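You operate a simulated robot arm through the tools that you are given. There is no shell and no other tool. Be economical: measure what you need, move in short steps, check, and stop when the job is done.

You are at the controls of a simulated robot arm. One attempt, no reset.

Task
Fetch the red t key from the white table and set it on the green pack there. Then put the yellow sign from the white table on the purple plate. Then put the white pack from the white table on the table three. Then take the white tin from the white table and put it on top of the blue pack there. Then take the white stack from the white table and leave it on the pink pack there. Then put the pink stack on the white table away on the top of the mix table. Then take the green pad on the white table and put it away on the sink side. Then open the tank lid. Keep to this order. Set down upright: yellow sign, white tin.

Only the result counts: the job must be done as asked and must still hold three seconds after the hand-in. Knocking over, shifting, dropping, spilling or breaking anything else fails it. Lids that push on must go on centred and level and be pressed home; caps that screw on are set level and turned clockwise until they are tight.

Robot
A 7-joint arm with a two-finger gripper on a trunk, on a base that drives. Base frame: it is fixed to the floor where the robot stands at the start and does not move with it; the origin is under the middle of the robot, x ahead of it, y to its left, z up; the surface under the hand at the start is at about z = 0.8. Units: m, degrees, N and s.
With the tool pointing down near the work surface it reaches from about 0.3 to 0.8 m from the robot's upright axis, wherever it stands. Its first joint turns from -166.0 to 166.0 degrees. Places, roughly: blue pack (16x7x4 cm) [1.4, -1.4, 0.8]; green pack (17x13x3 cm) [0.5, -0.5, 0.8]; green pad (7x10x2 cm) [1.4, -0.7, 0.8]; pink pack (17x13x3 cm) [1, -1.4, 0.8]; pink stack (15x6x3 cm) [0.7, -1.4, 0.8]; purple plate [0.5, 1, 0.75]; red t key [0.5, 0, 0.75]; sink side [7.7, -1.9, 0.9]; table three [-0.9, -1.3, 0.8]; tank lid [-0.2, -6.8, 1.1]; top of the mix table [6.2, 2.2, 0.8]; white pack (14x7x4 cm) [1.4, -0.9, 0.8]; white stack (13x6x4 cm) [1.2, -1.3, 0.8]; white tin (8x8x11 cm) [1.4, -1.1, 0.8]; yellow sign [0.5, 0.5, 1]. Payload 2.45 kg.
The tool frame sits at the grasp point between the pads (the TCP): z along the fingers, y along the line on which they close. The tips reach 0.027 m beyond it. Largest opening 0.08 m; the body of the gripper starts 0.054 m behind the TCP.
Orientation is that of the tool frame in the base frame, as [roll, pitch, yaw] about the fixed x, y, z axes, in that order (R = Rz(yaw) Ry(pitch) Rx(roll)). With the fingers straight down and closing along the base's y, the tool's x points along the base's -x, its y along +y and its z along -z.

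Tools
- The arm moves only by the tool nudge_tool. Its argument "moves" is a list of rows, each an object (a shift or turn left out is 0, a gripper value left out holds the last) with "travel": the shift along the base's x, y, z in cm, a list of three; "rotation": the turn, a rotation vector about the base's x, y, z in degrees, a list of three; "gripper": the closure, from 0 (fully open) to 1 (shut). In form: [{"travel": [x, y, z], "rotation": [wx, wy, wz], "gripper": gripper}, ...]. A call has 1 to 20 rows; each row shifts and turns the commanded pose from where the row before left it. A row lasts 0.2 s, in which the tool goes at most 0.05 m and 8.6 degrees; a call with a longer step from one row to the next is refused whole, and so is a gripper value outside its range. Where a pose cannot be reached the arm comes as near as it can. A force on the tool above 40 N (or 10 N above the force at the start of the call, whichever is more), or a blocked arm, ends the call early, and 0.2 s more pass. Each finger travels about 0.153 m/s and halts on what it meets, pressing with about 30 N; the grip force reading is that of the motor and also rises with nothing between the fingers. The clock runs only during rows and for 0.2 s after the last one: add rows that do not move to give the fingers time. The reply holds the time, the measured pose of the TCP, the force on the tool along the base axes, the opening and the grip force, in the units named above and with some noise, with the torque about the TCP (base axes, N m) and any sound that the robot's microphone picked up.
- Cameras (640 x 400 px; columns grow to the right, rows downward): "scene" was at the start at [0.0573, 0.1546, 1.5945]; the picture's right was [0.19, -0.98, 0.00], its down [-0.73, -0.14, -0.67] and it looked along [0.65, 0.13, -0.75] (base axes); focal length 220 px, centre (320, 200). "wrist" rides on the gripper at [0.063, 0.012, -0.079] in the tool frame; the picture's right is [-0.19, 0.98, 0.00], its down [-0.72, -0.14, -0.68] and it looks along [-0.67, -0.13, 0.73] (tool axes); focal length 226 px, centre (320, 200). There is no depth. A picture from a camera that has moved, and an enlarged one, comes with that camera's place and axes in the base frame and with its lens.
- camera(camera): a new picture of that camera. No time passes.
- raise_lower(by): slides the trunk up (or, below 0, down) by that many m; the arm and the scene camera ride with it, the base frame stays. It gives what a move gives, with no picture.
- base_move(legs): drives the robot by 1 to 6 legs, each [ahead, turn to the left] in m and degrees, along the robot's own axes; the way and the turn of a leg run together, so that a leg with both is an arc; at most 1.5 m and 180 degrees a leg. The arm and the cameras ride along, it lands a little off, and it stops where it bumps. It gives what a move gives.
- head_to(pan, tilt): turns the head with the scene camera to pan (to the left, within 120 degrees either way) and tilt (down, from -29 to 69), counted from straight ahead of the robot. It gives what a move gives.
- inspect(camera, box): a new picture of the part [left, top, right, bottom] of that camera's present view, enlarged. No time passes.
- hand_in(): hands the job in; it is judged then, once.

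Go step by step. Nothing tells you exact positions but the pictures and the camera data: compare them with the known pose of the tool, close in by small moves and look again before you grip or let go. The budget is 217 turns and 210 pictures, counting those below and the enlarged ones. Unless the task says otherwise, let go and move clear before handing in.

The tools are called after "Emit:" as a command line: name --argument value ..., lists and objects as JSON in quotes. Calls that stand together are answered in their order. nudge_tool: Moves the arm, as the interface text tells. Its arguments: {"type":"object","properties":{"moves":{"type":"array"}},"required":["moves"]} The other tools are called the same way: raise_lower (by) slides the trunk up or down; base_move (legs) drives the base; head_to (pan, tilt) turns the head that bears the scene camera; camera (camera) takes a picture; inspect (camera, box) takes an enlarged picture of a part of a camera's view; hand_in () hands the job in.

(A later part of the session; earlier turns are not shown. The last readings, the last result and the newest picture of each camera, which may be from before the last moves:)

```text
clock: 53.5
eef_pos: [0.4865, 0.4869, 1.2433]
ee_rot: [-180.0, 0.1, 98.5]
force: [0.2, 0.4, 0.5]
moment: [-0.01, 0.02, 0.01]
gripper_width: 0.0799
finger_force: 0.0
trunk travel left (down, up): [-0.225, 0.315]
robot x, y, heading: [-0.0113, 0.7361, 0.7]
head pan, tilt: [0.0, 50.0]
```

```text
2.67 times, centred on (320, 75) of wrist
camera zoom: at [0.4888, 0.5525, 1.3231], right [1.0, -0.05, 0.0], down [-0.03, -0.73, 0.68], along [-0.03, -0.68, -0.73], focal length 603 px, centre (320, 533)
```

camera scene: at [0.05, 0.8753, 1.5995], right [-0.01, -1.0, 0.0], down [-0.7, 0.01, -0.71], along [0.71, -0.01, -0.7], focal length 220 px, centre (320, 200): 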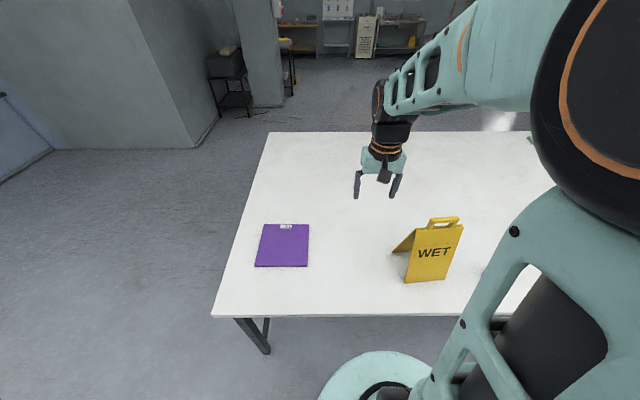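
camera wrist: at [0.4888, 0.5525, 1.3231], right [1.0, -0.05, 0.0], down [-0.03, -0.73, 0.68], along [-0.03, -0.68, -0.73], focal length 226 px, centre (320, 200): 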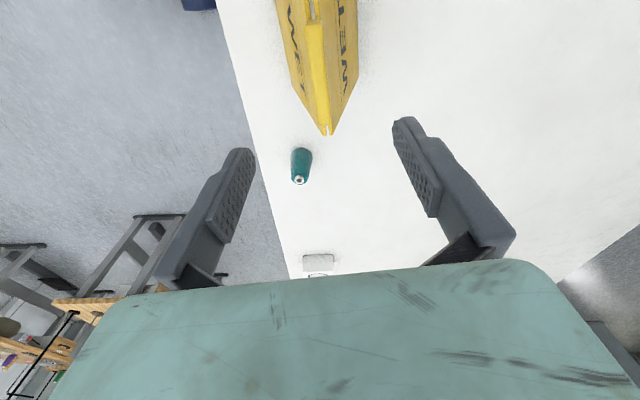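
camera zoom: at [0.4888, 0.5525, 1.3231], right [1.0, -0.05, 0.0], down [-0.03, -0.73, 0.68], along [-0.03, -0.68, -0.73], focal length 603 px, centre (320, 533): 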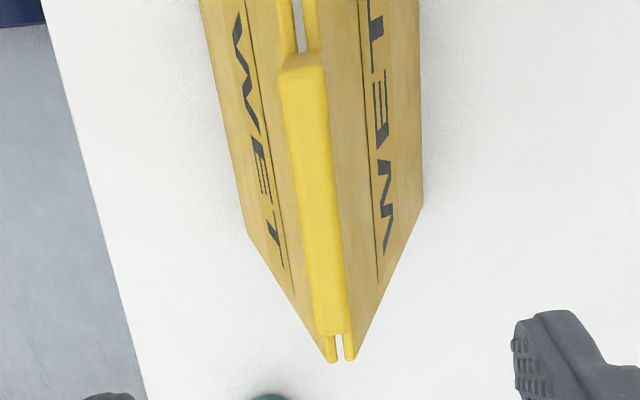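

The bar runs from [0.482, 0.528] to [0.489, 0.442]. I'll fine-tune the yaw and descend.

Emit:
nudge_tool --moves '[{"travel": [-0.1, -0.2, -4], "rotation": [0, 0, -3.5]}, {"travel": [0, 0, -4]}, {"travel": [0, 0, -3]}, {"travel": [0, 0, 0]}]'

Emit:
camera --camera "wrist"

Emit:
inspect --camera "scene" --box '[380, 150, 480, 250]'

```text
clock: 54.5
eef_pos: [0.4862, 0.4852, 1.1338]
ee_rot: [180.0, 0.0, 95.0]
force: [-1.1, -0.1, -0.6]
moment: [0.0, 0.04, 0.0]
gripper_width: 0.0801
finger_force: 0.1
trunk travel left (down, up): [-0.225, 0.315]
robot x, y, heading: [-0.0127, 0.7357, 0.5]
head pan, tilt: [0.0, 50.0]
```

```text
172 pictures are left
camera wrist: at [0.4932, 0.5509, 1.2131], right [0.99, -0.11, 0.0], down [-0.08, -0.73, 0.68], along [-0.07, -0.68, -0.73], focal length 226 px, centre (320, 200)
```

wrist: 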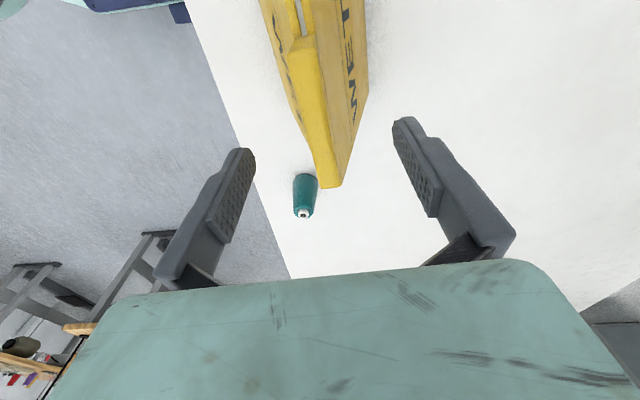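

```text
4.00 times, centred on (430, 200) of scene
camera zoom: at [0.0457, 0.8769, 1.5922], right [0.01, -1.0, 0.0], down [-0.77, -0.01, -0.64], along [0.64, 0.01, -0.77], focal length 878 px, centre (-120, 200)
```

zoom: 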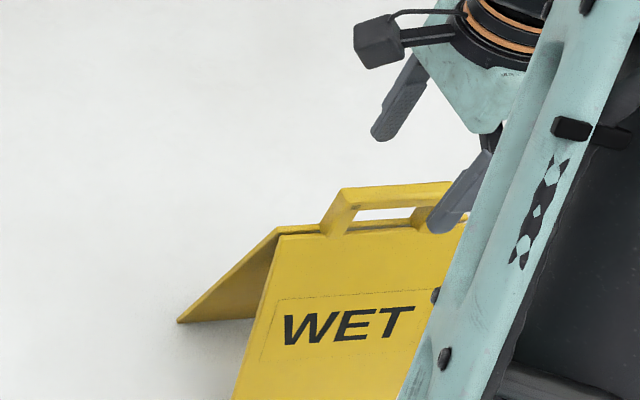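

Centred over the bar. I'll descend to z ≈ 1.085 and close.

Emit:
nudge_tool --moves '[{"travel": [-0.2, 0, -2]}, {"travel": [0, 0, -1.5]}, {"travel": [0, 0, -1.3]}, {"travel": [0, 0, 0]}]'

Emit:
camera --camera "wrist"

Emit:
inspect --camera "scene" --box '[380, 150, 480, 250]'

```text
clock: 55.5
eef_pos: [0.4835, 0.4855, 1.0853]
ee_rot: [-180.0, -0.1, 95.0]
force: [0.6, -1.0, 0.3]
moment: [-0.01, -0.01, 0.0]
gripper_width: 0.08
finger_force: 0.0
trunk travel left (down, up): [-0.225, 0.315]
robot x, y, heading: [-0.0091, 0.7383, 0.4]
head pan, tilt: [0.0, 50.0]
```

```text
170 pictures are left
camera wrist: at [0.4899, 0.5508, 1.1651], right [0.99, -0.11, 0.0], down [-0.08, -0.73, 0.68], along [-0.07, -0.68, -0.73], focal length 226 px, centre (320, 200)
```

wrist: 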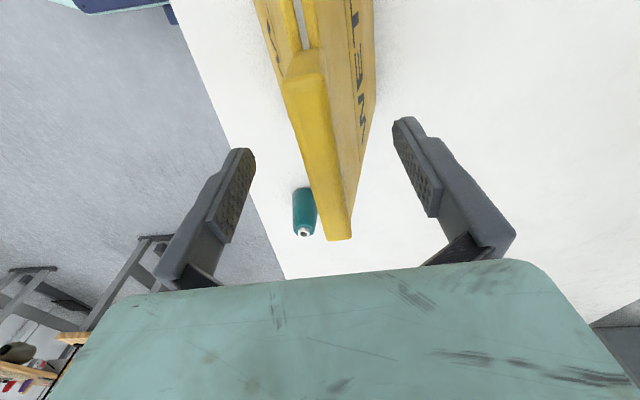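

```text
4.00 times, centred on (430, 200) of scene
camera zoom: at [0.0457, 0.8769, 1.5922], right [0.01, -1.0, 0.0], down [-0.77, -0.01, -0.64], along [0.64, 0.01, -0.77], focal length 878 px, centre (-120, 200)
```

zoom: 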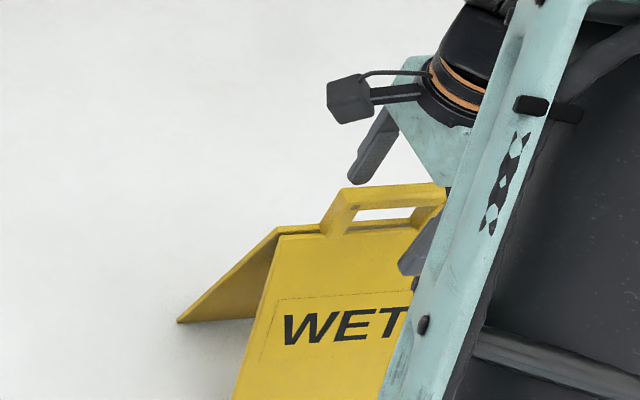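

Emit:
nudge_tool --moves '[{"gripper": 0.5}, {"gripper": 0.7}, {"gripper": 1}, {"gripper": 1}, {"gripper": 1}]'

Emit:
camera --camera "wrist"

Emit:
inspect --camera "scene" --box '[380, 150, 480, 250]'

```text
clock: 56.7
eef_pos: [0.4835, 0.4851, 1.0853]
ee_rot: [-180.0, -0.1, 95.1]
force: [0.4, -0.4, 0.1]
moment: [0.02, 0.02, -0.03]
gripper_width: 0.0154
finger_force: 29.9
trunk travel left (down, up): [-0.225, 0.315]
robot x, y, heading: [-0.0102, 0.7381, 0.6]
head pan, tilt: [0.0, 50.0]
```

```text
168 pictures are left
camera wrist: at [0.49, 0.5508, 1.1652], right [0.99, -0.11, 0.0], down [-0.08, -0.73, 0.68], along [-0.07, -0.68, -0.73], focal length 226 px, centre (320, 200)
```

wrist: 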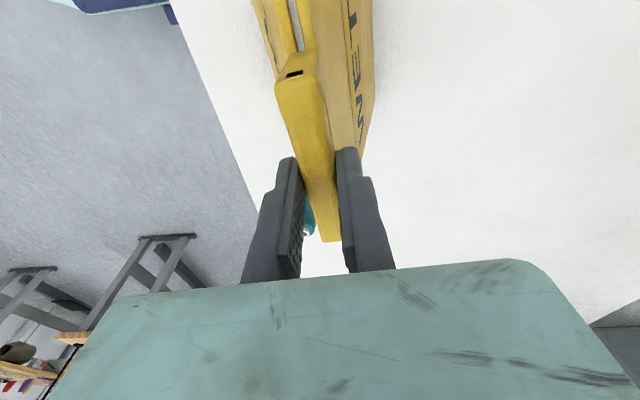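

```text
4.00 times, centred on (430, 200) of scene
camera zoom: at [0.0457, 0.8769, 1.5922], right [0.01, -1.0, 0.0], down [-0.77, -0.01, -0.64], along [0.64, 0.01, -0.77], focal length 878 px, centre (-120, 200)
```

zoom: 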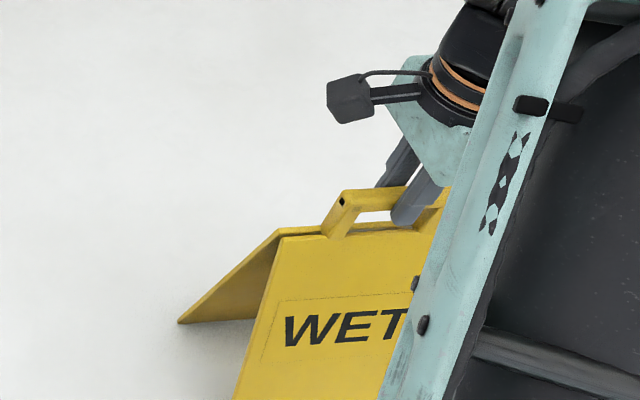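

The handle bar is gripped and the purple plate is centred at [0.587, 1.02], 20×20 cm; the sign's feet span about 13×16 cm. I'll lift and check first.

Emit:
nudge_tool --moves '[{"travel": [0, 0, 0.5]}, {"travel": [0, 0, 1]}, {"travel": [0, 0, 1.5]}, {"travel": [0, 0, 2]}, {"travel": [0, 0, 2]}, {"travel": [0, 0, 0]}]'

Emit:
camera --camera "wrist"

Emit:
camera --camera "scene"

```text
clock: 58.1
eef_pos: [0.4817, 0.4851, 1.1562]
ee_rot: [180.0, 0.0, 95.1]
force: [0.2, -0.3, -2.7]
moment: [-0.01, -0.03, 0.01]
gripper_width: 0.0156
finger_force: 30.2
trunk travel left (down, up): [-0.225, 0.315]
robot x, y, heading: [-0.0101, 0.7387, 0.7]
head pan, tilt: [0.0, 50.0]
```

```text
166 pictures are left
camera wrist: at [0.4887, 0.5501, 1.2362], right [0.99, -0.11, 0.0], down [-0.08, -0.73, 0.68], along [-0.07, -0.68, -0.73], focal length 226 px, centre (320, 200)
```

wrist: 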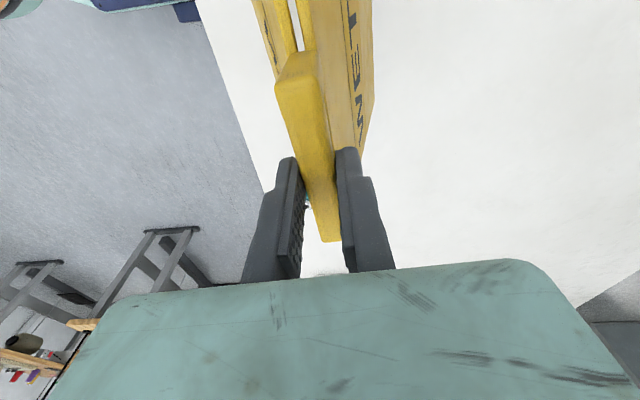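

```text
165 pictures are left
camera scene: at [0.0457, 0.8769, 1.5922], right [0.01, -1.0, 0.0], down [-0.77, -0.01, -0.64], along [0.64, 0.01, -0.77], focal length 220 px, centre (320, 200)
```

scene: 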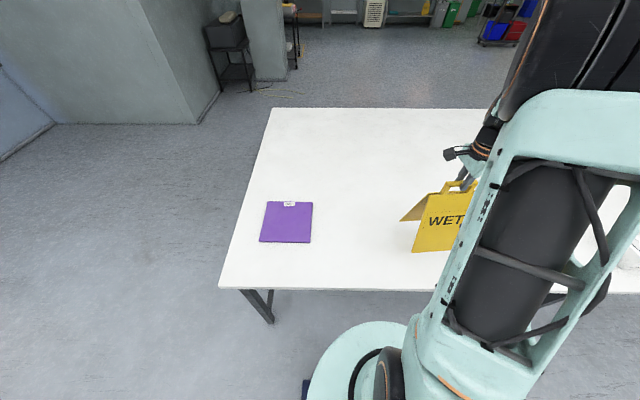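

Held firmly. Carrying it over the plate.

Emit:
nudge_tool --moves '[{"travel": [0, 1, 0]}, {"travel": [0.4, 2, 0]}, {"travel": [0.7, 3.5, 0]}, {"travel": [0.7, 3.5, 0]}, {"travel": [0.7, 3.5, 0]}, {"travel": [0.7, 3.5, 0]}, {"travel": [0.7, 3.5, 0]}, {"travel": [0.7, 3.5, 0]}, {"travel": [0.7, 3.5, 0]}, {"travel": [0.7, 3.5, 0]}, {"travel": [0.7, 3.5, 0]}, {"travel": [0.7, 3.5, 0]}, {"travel": [0.7, 3.5, 0]}, {"travel": [0.7, 3.5, 0]}, {"travel": [0.7, 3.5, 0]}, {"travel": [0.7, 3.5, 0]}, {"travel": [0.4, 3, 0]}, {"travel": [0.2, 1, 0]}, {"travel": [0, 0, 0]}]'

Emit:
camera --camera "scene"

Emit:
camera --camera "wrist"

```text
clock: 62.1
eef_pos: [0.5921, 1.0457, 1.1545]
ee_rot: [-180.0, 0.1, 95.0]
force: [-0.6, 0.3, -3.5]
moment: [0.02, -0.01, 0.01]
gripper_width: 0.0156
finger_force: 30.9
trunk travel left (down, up): [-0.225, 0.315]
robot x, y, heading: [-0.0112, 0.7355, 0.2]
head pan, tilt: [0.0, 50.0]
```

```text
164 pictures are left
camera scene: at [0.0458, 0.8772, 1.5921], right [0.01, -1.0, 0.0], down [-0.77, -0.01, -0.64], along [0.64, 0.01, -0.77], focal length 220 px, centre (320, 200)
```

scene: 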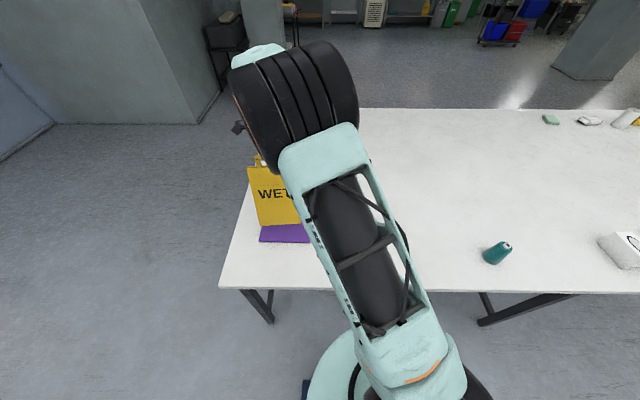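

```text
163 pictures are left
camera wrist: at [0.5986, 1.1107, 1.235], right [0.99, -0.11, 0.0], down [-0.08, -0.73, 0.68], along [-0.07, -0.68, -0.73], focal length 226 px, centre (320, 200)
```

wrist: 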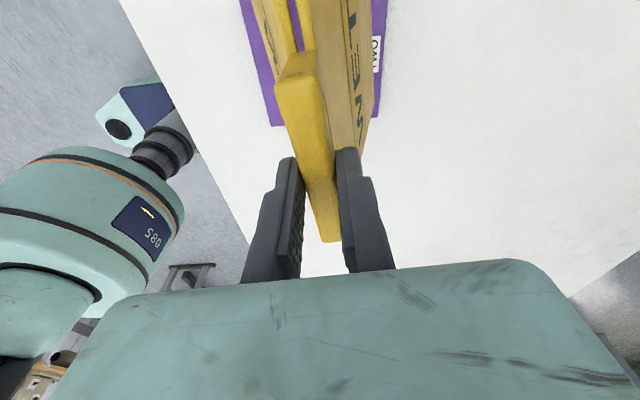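

Slightly far in y; I'll correct 2.3 cm back, straighten the yaw and lower.

Emit:
nudge_tool --moves '[{"travel": [0, -1.2, 0], "rotation": [0, 0, -2]}, {"travel": [0, -1.1, 0], "rotation": [0, 0, -2]}, {"travel": [0, 0, -2]}, {"travel": [0, 0, -2]}, {"travel": [0, 0, -1]}, {"travel": [0, 0, 0]}]'

Emit:
inspect --camera "scene" --box '[220, 130, 340, 260]'

Emit:
camera --camera "wrist"

```text
clock: 63.5
eef_pos: [0.5916, 1.0232, 1.1067]
ee_rot: [180.0, 0.1, 91.1]
force: [-1.2, 0.4, -2.5]
moment: [-0.02, 0.02, -0.02]
gripper_width: 0.0153
finger_force: 29.7
trunk travel left (down, up): [-0.225, 0.315]
robot x, y, heading: [-0.0077, 0.7372, 0.4]
head pan, tilt: [0.0, 50.0]
```

```text
3.08 times, centred on (280, 195) of scene
camera zoom: at [0.0458, 0.8774, 1.5921], right [0.01, -1.0, 0.0], down [-0.77, -0.01, -0.64], along [0.64, 0.01, -0.77], focal length 676 px, centre (443, 215)
```

zoom: 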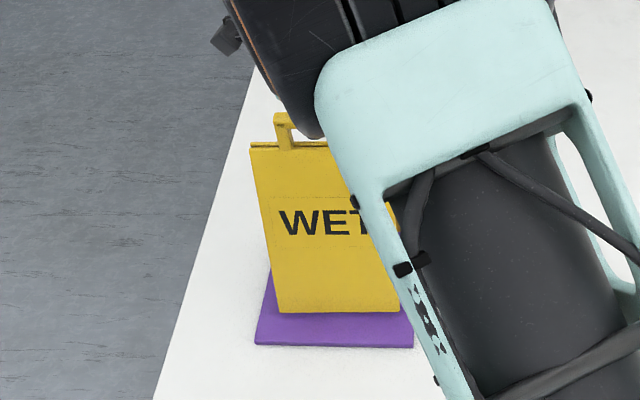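

```text
161 pictures are left
camera wrist: at [0.603, 1.0874, 1.1862], right [0.98, -0.17, 0.0], down [-0.13, -0.72, 0.68], along [-0.12, -0.67, -0.73], focal length 226 px, centre (320, 200)
```

wrist: 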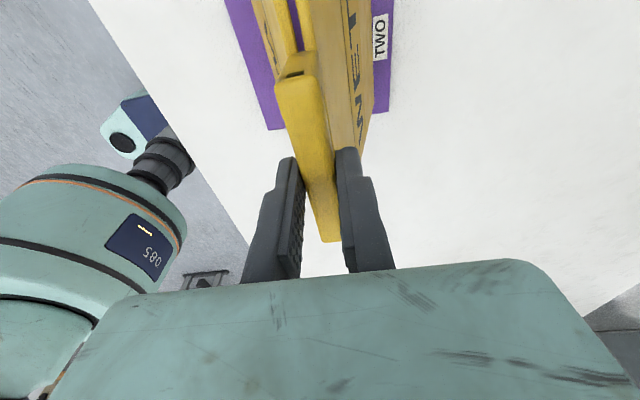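

Centred over the plate. Lowering gently to contact.

Emit:
nudge_tool --moves '[{"travel": [0, 0.3, -0.6]}, {"travel": [0, 0, -0.3]}, {"travel": [0, 0, -0.3]}, {"travel": [0, 0, 0]}]'

Emit:
inspect --camera "scene" --box '[220, 130, 340, 260]'

```text
clock: 64.5
eef_pos: [0.5907, 1.0252, 1.097]
ee_rot: [179.9, -0.1, 91.1]
force: [1.6, -0.6, 15.3]
moment: [-0.77, 0.1, -0.02]
gripper_width: 0.0157
finger_force: 29.7
trunk travel left (down, up): [-0.225, 0.315]
robot x, y, heading: [-0.01, 0.735, 0.5]
head pan, tilt: [0.0, 50.0]
```

```text
3.08 times, centred on (280, 195) of scene
camera zoom: at [0.0445, 0.8767, 1.5924], right [0.01, -1.0, 0.0], down [-0.77, -0.01, -0.64], along [0.64, 0.01, -0.77], focal length 676 px, centre (443, 215)
```

zoom: 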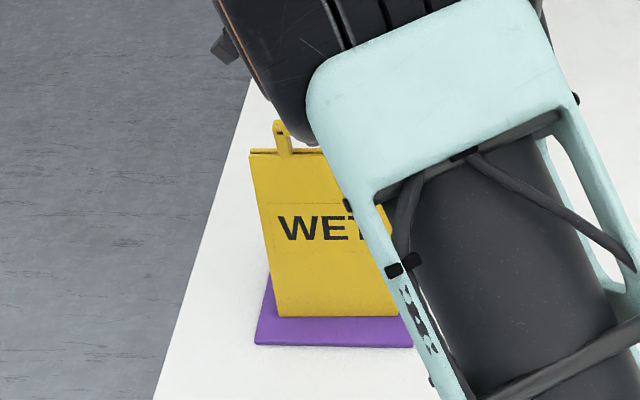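

Contact felt. I'll ease off slightly and open.

Emit:
nudge_tool --moves '[{"travel": [0, 0, 0.1]}, {"gripper": 0.7}, {"gripper": 0.5}, {"gripper": 0.3}, {"gripper": 0.3}, {"travel": [0, 0, 1]}, {"travel": [0, 0, 3]}, {"travel": [0, 0, 4]}, {"travel": [0, 0, 4]}, {"travel": [0, 0, 0]}]'

Emit:
camera --camera "wrist"

Emit:
camera --camera "scene"

```text
clock: 66.7
eef_pos: [0.593, 1.0247, 1.2152]
ee_rot: [180.0, 0.0, 91.1]
force: [-0.3, 0.3, -0.3]
moment: [0.0, 0.01, 0.0]
gripper_width: 0.056
finger_force: 0.1
trunk travel left (down, up): [-0.225, 0.315]
robot x, y, heading: [-0.0097, 0.7381, 0.7]
head pan, tilt: [0.0, 50.0]
```

```text
159 pictures are left
camera wrist: at [0.6041, 1.089, 1.2952], right [0.98, -0.17, 0.0], down [-0.13, -0.72, 0.68], along [-0.12, -0.67, -0.73], focal length 226 px, centre (320, 200)
```

wrist: 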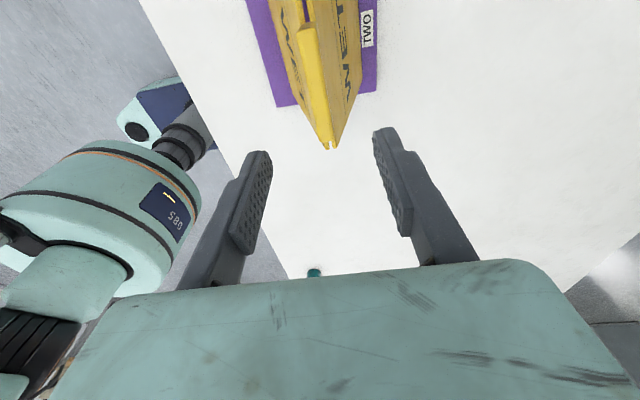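

```text
158 pictures are left
camera scene: at [0.0455, 0.8772, 1.5921], right [0.01, -1.0, 0.0], down [-0.77, -0.01, -0.64], along [0.64, 0.01, -0.77], focal length 220 px, centre (320, 200)
```

scene: 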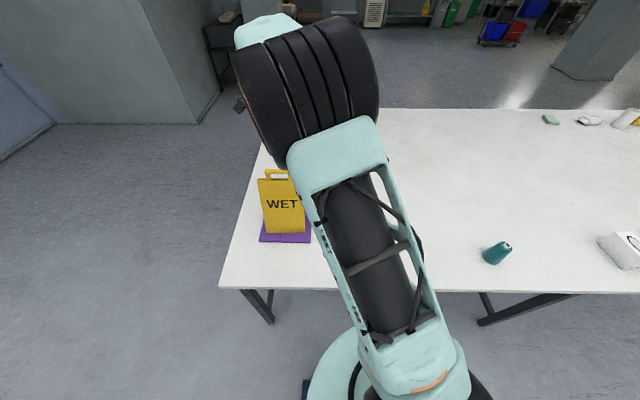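

The sign stands upright on the plate. Next, the far cluster near x = 1.4: I'll retract the arm, turn to -y and look at the route.

Emit:
nudge_tool --moves '[{"travel": [0, 0, 4]}, {"travel": [0, -4.5, 0]}, {"travel": [0, -4.5, 0]}, {"travel": [-2, -4.2, 0]}, {"travel": [-3, -3.5, 0]}, {"travel": [-3, -3.5, 0]}, {"travel": [-3, -3.5, 0]}, {"travel": [-3, -3.5, 0], "gripper": 0}, {"travel": [0, 0, 0]}]'

Emit:
base_move --legs '[[0, -90]]'

Emit:
head_to --pan 10 --tilt 15

Emit:
camera --camera "scene"

```text
clock: 68.7
eef_pos: [0.4513, 0.7527, 1.2486]
ee_rot: [-179.1, 0.3, 90.9]
force: [-0.1, 0.1, 0.0]
moment: [0.03, 0.04, 0.0]
gripper_width: 0.0801
finger_force: 0.1
trunk travel left (down, up): [-0.225, 0.315]
robot x, y, heading: [-0.0112, 0.737, 0.8]
head pan, tilt: [0.0, 50.0]
```

```text
clock: 73.1
eef_pos: [-0.0033, 0.2759, 1.2529]
ee_rot: [-179.5, 0.2, -0.3]
force: [0.3, -1.1, 0.4]
moment: [-0.02, 0.03, -0.01]
gripper_width: 0.0801
finger_force: 0.1
trunk travel left (down, up): [-0.225, 0.315]
robot x, y, heading: [-0.0093, 0.7386, -90.6]
head pan, tilt: [0.0, 50.0]
```

```text
clock: 74.1
eef_pos: [-0.0031, 0.2762, 1.2513]
ee_rot: [-179.4, 0.2, -0.3]
force: [0.5, 0.2, -0.7]
moment: [-0.01, 0.01, -0.01]
gripper_width: 0.0799
finger_force: 0.1
trunk travel left (down, up): [-0.225, 0.315]
robot x, y, heading: [-0.0098, 0.7364, -90.5]
head pan, tilt: [10.0, 15.0]
```

```text
157 pictures are left
camera scene: at [0.134, 0.6607, 1.6404], right [-1.0, -0.04, 0.0], down [-0.01, 0.32, -0.95], along [0.04, -0.95, -0.32], focal length 220 px, centre (320, 200)
```

scene: 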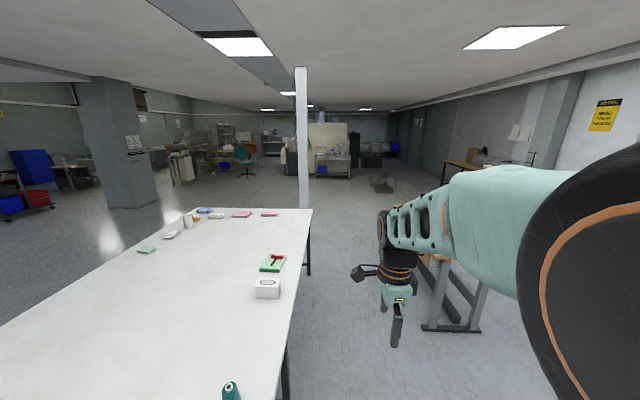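

The lane between the white table and table three looks passable. I'll drive along it to beyond the table's end at y ≈ -2.2.

Emit:
base_move --legs '[[0, -2], [1.5, 0], [1.4, 0], [0, 92]]'

Emit:
head_to --pan 30 --tilt 30

Emit:
camera --camera "scene"

```text
clock: 92.6
eef_pos: [0.374, -2.1335, 1.2516]
ee_rot: [-179.4, 0.3, 93.2]
force: [0.0, -0.5, 0.4]
moment: [-0.04, -0.05, -0.01]
gripper_width: 0.0798
finger_force: 0.1
trunk travel left (down, up): [-0.225, 0.315]
robot x, y, heading: [-0.0873, -2.175, 2.6]
head pan, tilt: [10.0, 15.0]
```

```text
clock: 93.4
eef_pos: [0.3746, -2.134, 1.2501]
ee_rot: [-179.2, 0.3, 93.2]
force: [0.4, -0.7, 0.0]
moment: [0.0, -0.01, -0.01]
gripper_width: 0.0798
finger_force: 0.0
trunk travel left (down, up): [-0.225, 0.315]
robot x, y, heading: [-0.0853, -2.1681, 2.6]
head pan, tilt: [30.0, 30.0]
```

```text
156 pictures are left
camera scene: at [-0.0205, -2.0175, 1.6308], right [0.12, -0.99, 0.0], down [-0.41, -0.05, -0.91], along [0.9, 0.11, -0.41], focal length 220 px, centre (320, 200)
```

scene: 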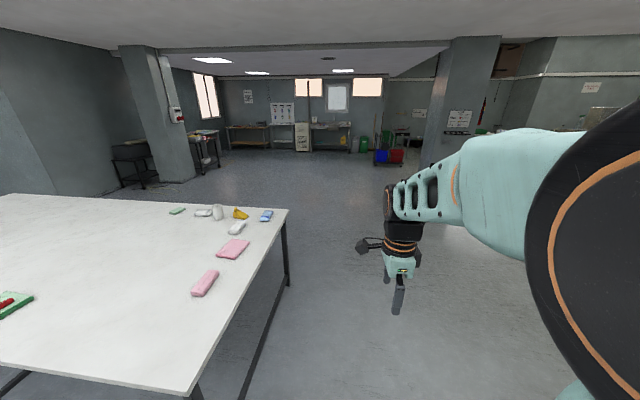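

The cluster is visible at the far corner. I'll drive around to the far side of the table.

Emit:
base_move --legs '[[1.1, 0], [1.0, 0], [0, 88], [1.05, 0], [0, 90]]'

Emit:
head_to --pan 5 --tilt 55

Emit:
camera --camera "scene"

Emit:
camera --camera "wrist"

```text
clock: 116.6
eef_pos: [1.5162, -1.0146, 1.2489]
ee_rot: [-179.1, 0.2, -89.1]
force: [-1.1, -0.5, -0.9]
moment: [0.01, -0.03, 0.0]
gripper_width: 0.0797
finger_force: 0.0
trunk travel left (down, up): [-0.225, 0.315]
robot x, y, heading: [1.9786, -0.997, -179.8]
head pan, tilt: [30.0, 30.0]
```

```text
clock: 117.5
eef_pos: [1.5142, -1.0151, 1.249]
ee_rot: [-179.2, 0.3, -89.0]
force: [0.1, -0.1, -0.3]
moment: [-0.01, 0.01, 0.01]
gripper_width: 0.08
finger_force: 0.1
trunk travel left (down, up): [-0.225, 0.315]
robot x, y, heading: [1.9775, -0.9985, -179.6]
head pan, tilt: [5.0, 55.0]
```

```text
155 pictures are left
camera scene: at [1.9106, -1.1428, 1.6118], right [-0.04, 1.0, 0.0], down [0.59, 0.02, -0.8], along [-0.8, -0.03, -0.59], focal length 220 px, centre (320, 200)
```

scene: 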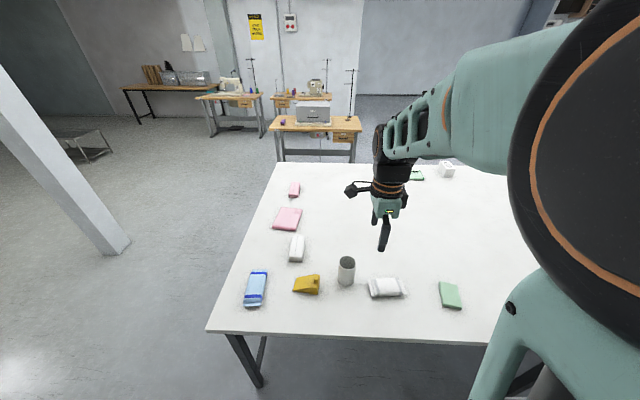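

```text
154 pictures are left
camera wrist: at [1.5023, -1.078, 1.3285], right [-0.98, 0.18, -0.01], down [0.12, 0.72, 0.69], along [0.13, 0.68, -0.73], focal length 226 px, centre (320, 200)
```

wrist: 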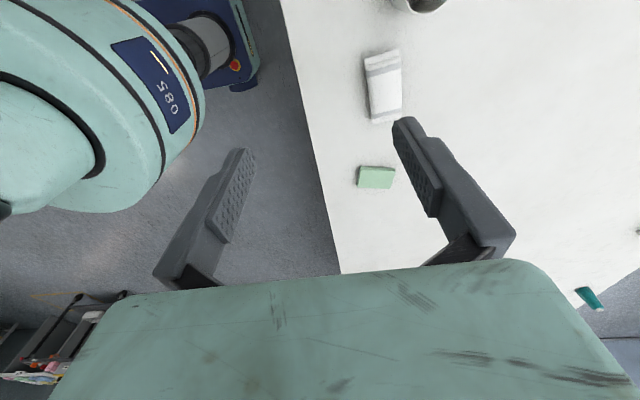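

I'm on the far side now. The white pack is at about [1.407, -0.903], long axis roughly along y. I'll hover over it with fingers closing along x.

Emit:
nudge_tool --moves '[{"travel": [-2.2, 2.2, -2], "rotation": [0, 0.8, 3]}, {"travel": [-2.2, 2.2, -4]}, {"travel": [-2.2, 2.2, -4]}, {"travel": [-2.2, 2.2, -4]}, {"travel": [-2, 2.2, -4]}, {"travel": [0, 0, -4]}, {"travel": [0, 0, -3]}, {"travel": [0, 0, 0]}]'

Emit:
camera --camera "wrist"

Emit:
camera --camera "scene"

```text
refused: row 2 steps farther than a row can; nothing moved
```

```text
153 pictures are left
camera wrist: at [1.5023, -1.078, 1.3285], right [-0.98, 0.18, -0.01], down [0.12, 0.72, 0.69], along [0.13, 0.68, -0.73], focal length 226 px, centre (320, 200)
```

wrist: 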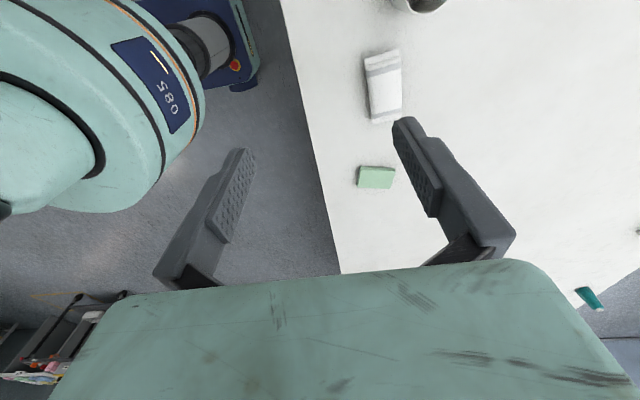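

```text
152 pictures are left
camera scene: at [1.9106, -1.1428, 1.6118], right [-0.04, 1.0, 0.0], down [0.59, 0.02, -0.8], along [-0.8, -0.03, -0.59], focal length 220 px, centre (320, 200)
```

scene: 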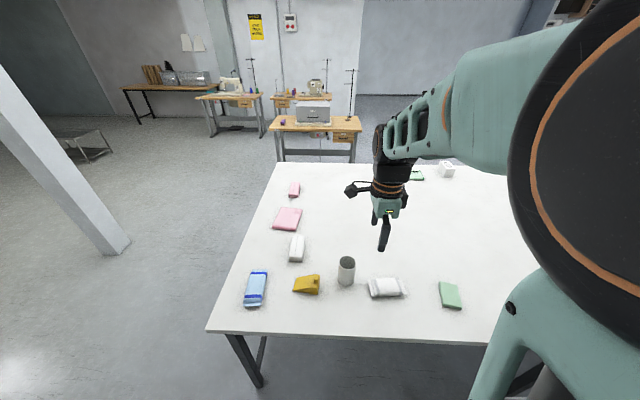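

Row too long; resending with smaller steps.

Emit:
nudge_tool --moves '[{"travel": [-2.2, 2.2, -2], "rotation": [0, 0.8, 3]}, {"travel": [-2.2, 2.2, -3.5]}, {"travel": [-2.2, 2.2, -3.5]}, {"travel": [-2.2, 2.2, -3.5]}, {"travel": [-2, 2.2, -3.5]}, {"travel": [0, 0, -4.5]}, {"travel": [0, 0, -4.5]}, {"travel": [0, 0, 0]}]'

Emit:
camera --camera "wrist"

Emit:
inspect --camera "scene" --box '[320, 200, 480, 330]'

```text
clock: 119.3
eef_pos: [1.4061, -0.9037, 1.0002]
ee_rot: [-180.0, 0.3, -86.1]
force: [-1.0, -0.3, -0.4]
moment: [-0.01, 0.03, 0.0]
gripper_width: 0.0803
finger_force: 0.1
trunk travel left (down, up): [-0.225, 0.315]
robot x, y, heading: [1.9768, -0.9991, -179.6]
head pan, tilt: [5.0, 55.0]
```

```text
151 pictures are left
camera wrist: at [1.398, -0.968, 1.0793], right [-0.99, 0.13, 0.0], down [0.09, 0.72, 0.69], along [0.09, 0.68, -0.73], focal length 226 px, centre (320, 200)
```

wrist: 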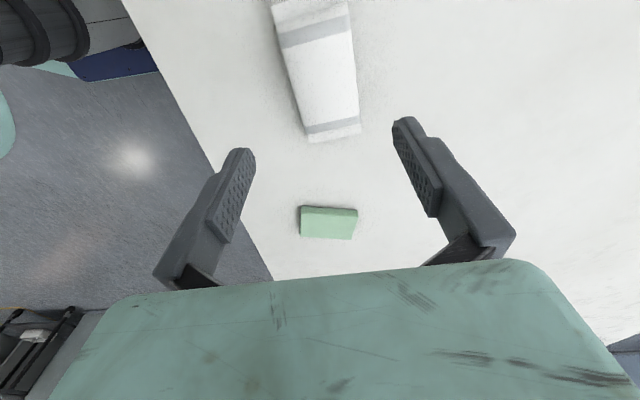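

```text
3.08 times, centred on (400, 265) of scene
camera zoom: at [1.9258, -1.146, 1.5857], right [-0.1, 1.0, 0.0], down [0.82, 0.08, -0.57], along [-0.57, -0.05, -0.82], focal length 676 px, centre (74, 0)
```

zoom: 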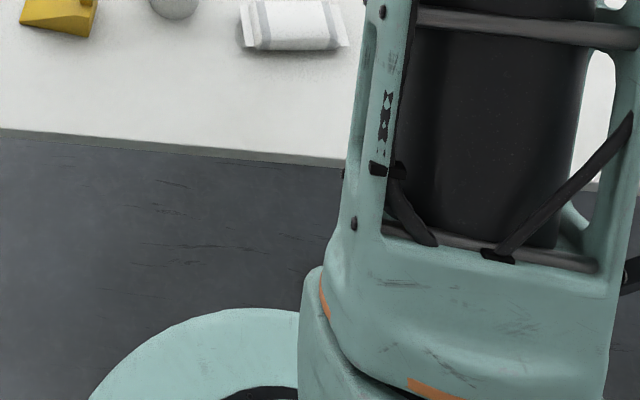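

The pack is ~6.3 cm wide, centred near [1.406, -0.912]. I'll descend to just above its mid-height.

Emit:
nudge_tool --moves '[{"travel": [0, -0.8, -4], "rotation": [0, 0, 1.5]}, {"travel": [0, 0, -4]}, {"travel": [0, 0, -2.5]}, {"travel": [0, 0, 0]}]'

Emit:
camera --camera "wrist"

Emit:
head_to --pan 10 --tilt 48

Emit:
camera --camera "scene"

```text
clock: 120.3
eef_pos: [1.4058, -0.9124, 0.8942]
ee_rot: [180.0, 0.3, -84.6]
force: [0.8, 0.1, -0.7]
moment: [0.0, -0.01, 0.0]
gripper_width: 0.0799
finger_force: 0.2
trunk travel left (down, up): [-0.225, 0.315]
robot x, y, heading: [1.9799, -0.997, -179.6]
head pan, tilt: [5.0, 55.0]
```

```text
149 pictures are left
camera wrist: at [1.3986, -0.9759, 0.9749], right [-0.99, 0.1, 0.0], down [0.07, 0.72, 0.69], along [0.07, 0.68, -0.73], focal length 226 px, centre (320, 200)
```

wrist: 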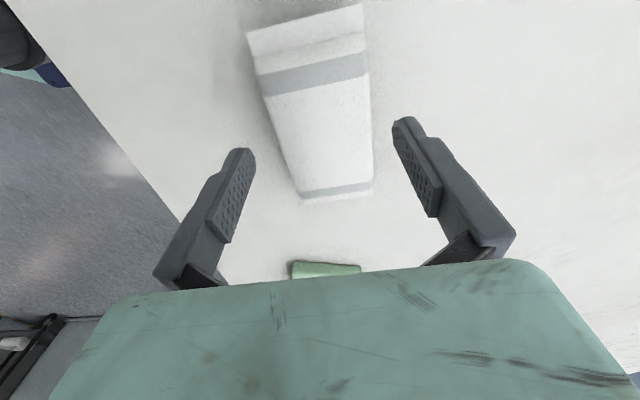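

```text
clock: 120.9
eef_pos: [1.4069, -0.9125, 0.8952]
ee_rot: [180.0, 0.4, -84.6]
force: [0.1, 0.2, 0.4]
moment: [0.02, 0.0, -0.04]
gripper_width: 0.08
finger_force: 0.1
trunk travel left (down, up): [-0.225, 0.315]
robot x, y, heading: [1.9765, -0.9999, -179.5]
head pan, tilt: [10.0, 48.0]
```

```text
148 pictures are left
camera scene: at [1.9203, -1.1536, 1.5949], right [-0.18, 0.98, 0.0], down [0.73, 0.13, -0.67], along [-0.66, -0.12, -0.74], focal length 220 px, centre (320, 200)
```

scene: 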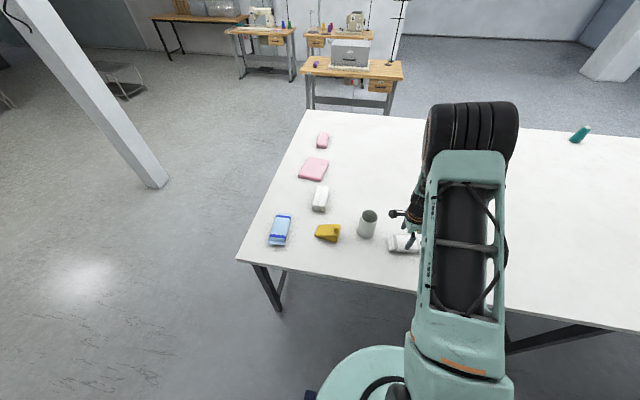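

Only a 4 mm shift in x needed; descend and grip.

Emit:
nudge_tool --moves '[{"travel": [-0.4, 0, 0]}, {"travel": [0, 0, -2]}, {"travel": [0, 0, -2]}, {"travel": [0, 0, -1.1]}, {"travel": [0, 0, 0]}]'

Emit:
camera --camera "wrist"

```text
clock: 122.1
eef_pos: [1.4036, -0.9124, 0.8439]
ee_rot: [-179.9, 0.2, -84.6]
force: [0.6, -1.0, 0.5]
moment: [0.0, -0.01, 0.0]
gripper_width: 0.0801
finger_force: 0.1
trunk travel left (down, up): [-0.225, 0.315]
robot x, y, heading: [1.9761, -0.9993, -179.4]
head pan, tilt: [10.0, 48.0]
```

```text
147 pictures are left
camera wrist: at [1.396, -0.9757, 0.9226], right [-0.99, 0.1, 0.0], down [0.07, 0.72, 0.69], along [0.07, 0.68, -0.73], focal length 226 px, centre (320, 200)
```

wrist: 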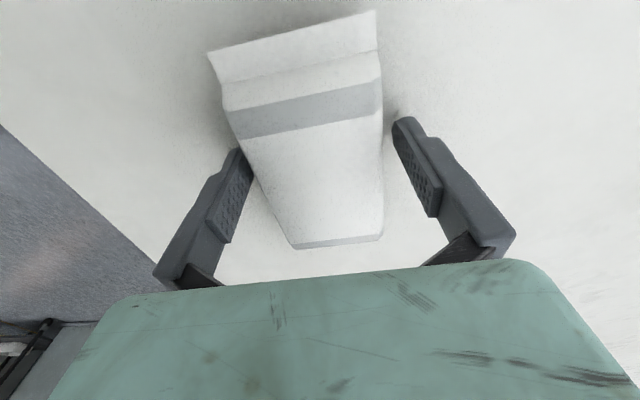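

Emit:
nudge_tool --moves '[{"travel": [0, 0, -0.4]}, {"gripper": 0.5}, {"gripper": 1}, {"gripper": 1}, {"gripper": 1}, {"travel": [0, 0, 1]}, {"travel": [0, 0, 2]}, {"travel": [0, 0, 3]}, {"travel": [0, 0, 4]}, {"travel": [0, 0, 0]}]'

Emit:
camera --camera "wrist"

```text
clock: 124.3
eef_pos: [1.4059, -0.9141, 0.9399]
ee_rot: [180.0, 0.3, -84.6]
force: [0.3, 0.7, 0.4]
moment: [0.01, 0.01, 0.0]
gripper_width: 0.0647
finger_force: 30.4
trunk travel left (down, up): [-0.225, 0.315]
robot x, y, heading: [1.9787, -0.9972, -179.6]
head pan, tilt: [10.0, 48.0]
```

```text
146 pictures are left
camera wrist: at [1.3979, -0.9777, 1.0188], right [-0.99, 0.1, 0.0], down [0.07, 0.72, 0.69], along [0.07, 0.68, -0.73], focal length 226 px, centre (320, 200)
```

wrist: 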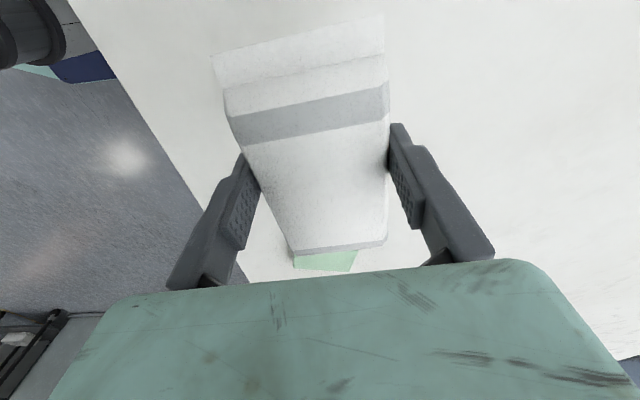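

The white pack is held. I'll raise and retract, then drive round to table three.

Emit:
nudge_tool --moves '[{"travel": [0, 0, 4.8]}, {"travel": [0, 0, 4.8]}, {"travel": [0, 0, 4.8]}, {"travel": [0, 0, 4.8]}, {"travel": [1, -1, 4.5]}, {"travel": [2, -2, 4]}, {"travel": [2, -2, 3.5]}, {"travel": [3, -2, 0]}, {"travel": [3, -1.5, 0]}, {"travel": [0, 0, 0]}]'

Emit:
base_move --legs '[[0, 89.5], [1.15, 0], [0, -90]]'

Emit:
head_to --pan 10 --tilt 20

Emit:
camera --camera "scene"

```text
clock: 126.5
eef_pos: [1.5141, -0.9964, 1.2413]
ee_rot: [-179.1, 0.6, -84.8]
force: [-0.2, -0.3, -0.2]
moment: [0.0, 0.01, -0.05]
gripper_width: 0.0651
finger_force: 29.8
trunk travel left (down, up): [-0.225, 0.315]
robot x, y, heading: [1.977, -0.9964, -179.5]
head pan, tilt: [10.0, 48.0]
```

```text
clock: 140.1
eef_pos: [1.4802, -2.1294, 1.247]
ee_rot: [-179.7, 0.4, -86.2]
force: [-0.3, 0.9, 0.2]
moment: [-0.02, 0.0, 0.01]
gripper_width: 0.0652
finger_force: 29.8
trunk travel left (down, up): [-0.225, 0.315]
robot x, y, heading: [1.9431, -2.1452, 178.6]
head pan, tilt: [10.0, 48.0]
```

```text
clock: 141.1
eef_pos: [1.4817, -2.1293, 1.247]
ee_rot: [-179.6, 0.4, -86.4]
force: [-0.5, -0.8, -1.4]
moment: [0.0, 0.0, 0.05]
gripper_width: 0.0652
finger_force: 29.9
trunk travel left (down, up): [-0.225, 0.315]
robot x, y, heading: [1.9424, -2.1507, 178.7]
head pan, tilt: [10.0, 20.0]
```

```text
145 pictures are left
camera scene: at [1.8681, -2.2948, 1.6347], right [-0.08, 1.0, 0.0], down [0.37, 0.03, -0.93], along [-0.92, -0.07, -0.37], focal length 220 px, centre (320, 200)
```

scene: 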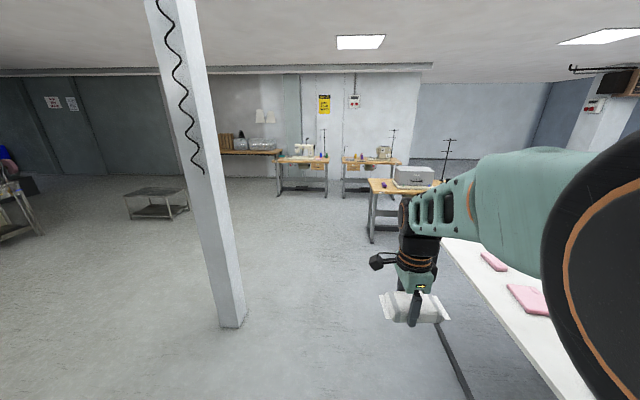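

Lane clear; drive to x ≈ -0.1, then turn towards the lane.

Emit:
base_move --legs '[[1.05, 0], [1.0, 0], [0, -88.7]]'

Emit:
head_to --pan 45 --tilt 30

Emit:
head_to --pan 45 --tilt 30

Emit:
camera --camera "scene"

```text
clock: 155.2
eef_pos: [-0.1138, -1.6282, 1.2466]
ee_rot: [-179.7, 0.3, -175.3]
force: [-0.3, 0.0, -0.5]
moment: [0.02, 0.03, 0.0]
gripper_width: 0.0649
finger_force: 30.0
trunk travel left (down, up): [-0.225, 0.315]
robot x, y, heading: [-0.1211, -2.0924, 89.7]
head pan, tilt: [10.0, 20.0]
```

```text
clock: 156.2
eef_pos: [-0.1125, -1.6257, 1.2437]
ee_rot: [-179.2, 0.6, -175.2]
force: [0.0, -1.2, -0.7]
moment: [0.01, 0.03, -0.01]
gripper_width: 0.0652
finger_force: 30.1
trunk travel left (down, up): [-0.225, 0.315]
robot x, y, heading: [-0.1233, -2.0912, 90.0]
head pan, tilt: [45.0, 30.0]
```

```text
clock: 156.8
eef_pos: [-0.1118, -1.6258, 1.2422]
ee_rot: [-179.3, 0.5, -175.2]
force: [0.5, -0.2, -1.0]
moment: [0.01, 0.02, -0.02]
gripper_width: 0.065
finger_force: 29.8
trunk travel left (down, up): [-0.225, 0.315]
robot x, y, heading: [-0.1215, -2.0909, 89.9]
head pan, tilt: [45.0, 30.0]
```

```text
144 pictures are left
camera scene: at [-0.2731, -2.0185, 1.6308], right [0.99, 0.13, 0.0], down [0.05, -0.41, -0.91], along [-0.12, 0.9, -0.41], focal length 220 px, centre (320, 200)
```

scene: 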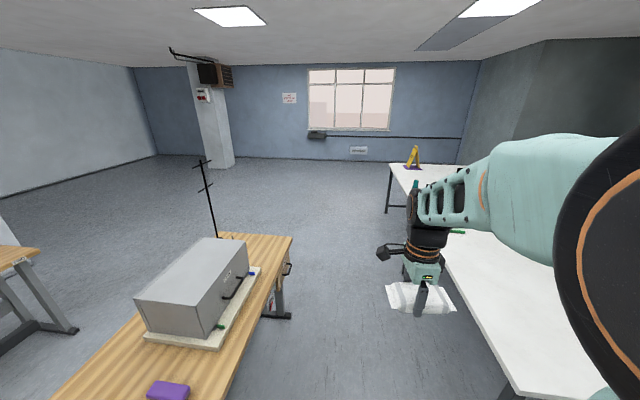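

Table three's front edge is at x ≈ -0.6; a sewing-machine-like box sits on it, with a free area near [-0.75, -0.96]. I'll drive up and face it.

Emit:
base_move --legs '[[1.08, 0], [0, 90]]'

Emit:
head_to --pan 0 --tilt 50

Emit:
camera --camera "scene"

Emit:
camera --camera "wrist"

```text
clock: 166.3
eef_pos: [-0.5747, -0.9929, 1.243]
ee_rot: [-179.3, 0.6, -85.6]
force: [-0.1, 0.3, -1.3]
moment: [-0.05, -0.01, -0.04]
gripper_width: 0.0649
finger_force: 29.4
trunk travel left (down, up): [-0.225, 0.315]
robot x, y, heading: [-0.1118, -1.0049, 179.5]
head pan, tilt: [45.0, 30.0]
```

```text
clock: 167.4
eef_pos: [-0.5749, -0.992, 1.2446]
ee_rot: [-179.4, 0.5, -85.5]
force: [0.6, -0.1, -0.4]
moment: [-0.05, 0.03, -0.02]
gripper_width: 0.065
finger_force: 29.3
trunk travel left (down, up): [-0.225, 0.315]
robot x, y, heading: [-0.1104, -1.0028, 179.5]
head pan, tilt: [0.0, 50.0]
```

```text
143 pictures are left
camera scene: at [-0.1755, -1.1435, 1.6003], right [0.02, 1.0, 0.0], down [0.7, -0.01, -0.72], along [-0.72, 0.02, -0.7], focal length 220 px, centre (320, 200)
```

scene: 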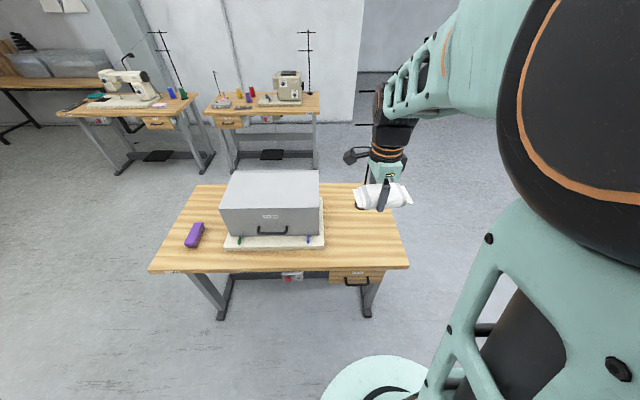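

```text
142 pictures are left
camera wrist: at [-0.584, -1.0574, 1.3233], right [-0.99, 0.12, -0.01], down [0.08, 0.72, 0.69], along [0.09, 0.68, -0.72], focal length 226 px, centre (320, 200)
```

wrist: 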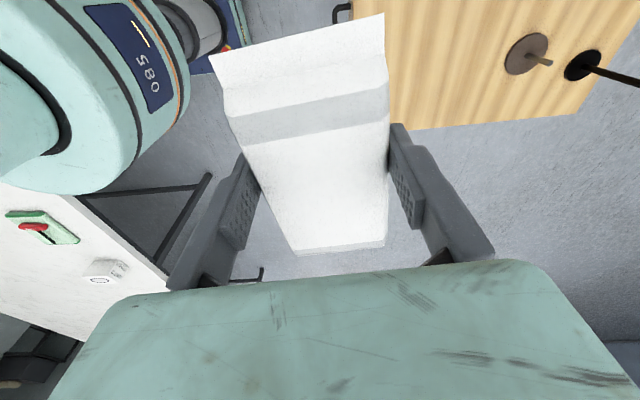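

Free spot confirmed at [-0.72, -0.95] on table three. Moving over it and descending.

Emit:
nudge_tool --moves '[{"travel": [-3.5, 1, 0], "rotation": [0, 0.6, 0]}, {"travel": [-4, 1.2, 0]}, {"travel": [-4, 1, -1]}, {"travel": [-3, 1, -3]}, {"travel": [0, 0, -4]}, {"travel": [0, 0, -4.5]}, {"travel": [0, 0, -4.5]}, {"travel": [0, 0, -4.5]}, {"travel": [0, 0, -4.5]}, {"travel": [0, 0, -4.5]}, {"travel": [0, 0, -2.5]}, {"travel": [0, 0, 0]}]'

Emit:
camera --camera "scene"

Emit:
camera --camera "wrist"

```text
clock: 170.0
eef_pos: [-0.7206, -0.9497, 0.9133]
ee_rot: [-180.0, 0.6, -85.7]
force: [0.0, 1.1, -0.6]
moment: [0.0, 0.0, -0.02]
gripper_width: 0.0651
finger_force: 29.7
trunk travel left (down, up): [-0.225, 0.315]
robot x, y, heading: [-0.1101, -1.0041, 179.3]
head pan, tilt: [0.0, 50.0]
```

```text
141 pictures are left
camera scene: at [-0.1708, -1.1444, 1.5922], right [0.01, 1.0, 0.0], down [0.77, -0.01, -0.64], along [-0.64, 0.01, -0.77], focal length 220 px, centre (320, 200)
```

scene: 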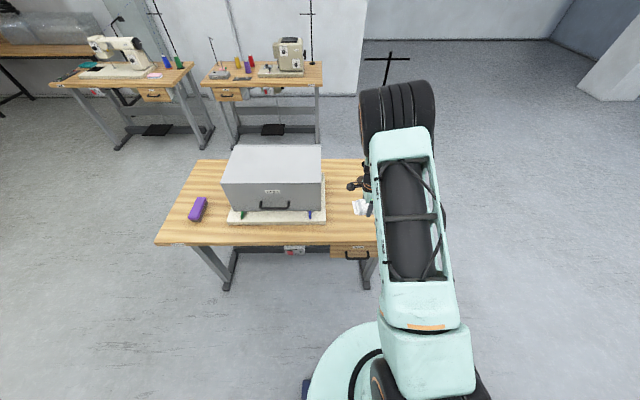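

```text
140 pictures are left
camera wrist: at [-0.7288, -1.0141, 0.9923], right [-0.99, 0.12, 0.0], down [0.09, 0.72, 0.69], along [0.08, 0.68, -0.73], focal length 226 px, centre (320, 200)
```

wrist: 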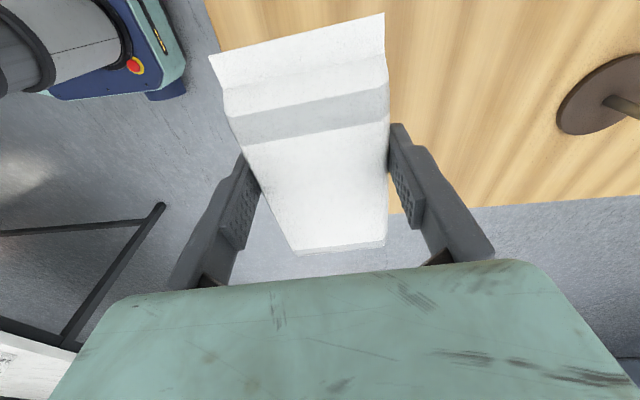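

Table three's top looks lower (z ≈ 0.74), with its front edge at x ≈ -0.636. I'll shift 2 cm inward and lower further.

Emit:
nudge_tool --moves '[{"travel": [-2, 0.5, -2]}, {"travel": [0, 0, -3]}, {"travel": [0, 0, -3]}, {"travel": [0, 0, -1.5]}, {"travel": [0, 0, 0]}]'

Emit:
camera --camera "wrist"

Emit:
inspect --camera "scene" --box '[300, 140, 420, 260]'

```text
clock: 171.2
eef_pos: [-0.7391, -0.9456, 0.8182]
ee_rot: [-179.9, 0.4, -85.7]
force: [0.1, 0.3, -1.7]
moment: [-0.01, 0.0, 0.0]
gripper_width: 0.0652
finger_force: 30.1
trunk travel left (down, up): [-0.225, 0.315]
robot x, y, heading: [-0.1133, -1.0039, 179.1]
head pan, tilt: [0.0, 50.0]
```

```text
139 pictures are left
camera wrist: at [-0.7482, -1.0099, 0.8978], right [-0.99, 0.12, 0.0], down [0.09, 0.72, 0.69], along [0.08, 0.68, -0.73], focal length 226 px, centre (320, 200)
```

wrist: 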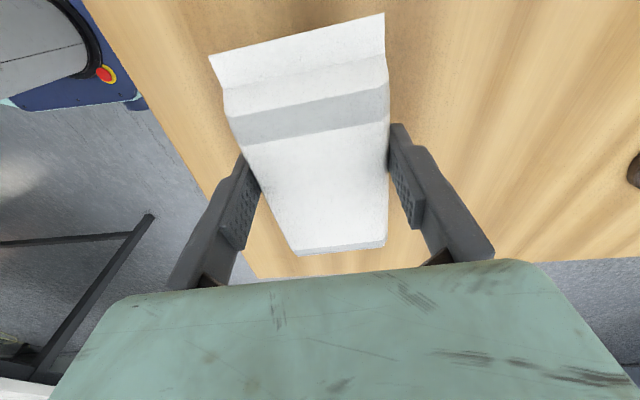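

```text
3.33 times, centred on (360, 200) of scene
camera zoom: at [-0.1708, -1.1445, 1.5922], right [0.01, 1.0, 0.0], down [0.77, -0.01, -0.64], along [-0.64, 0.01, -0.77], focal length 732 px, centre (187, 200)
```

zoom: 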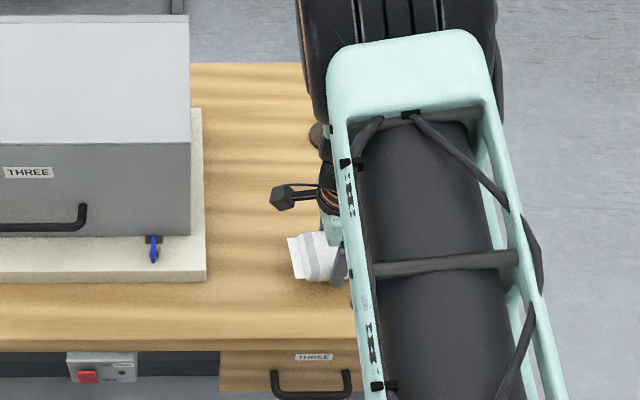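

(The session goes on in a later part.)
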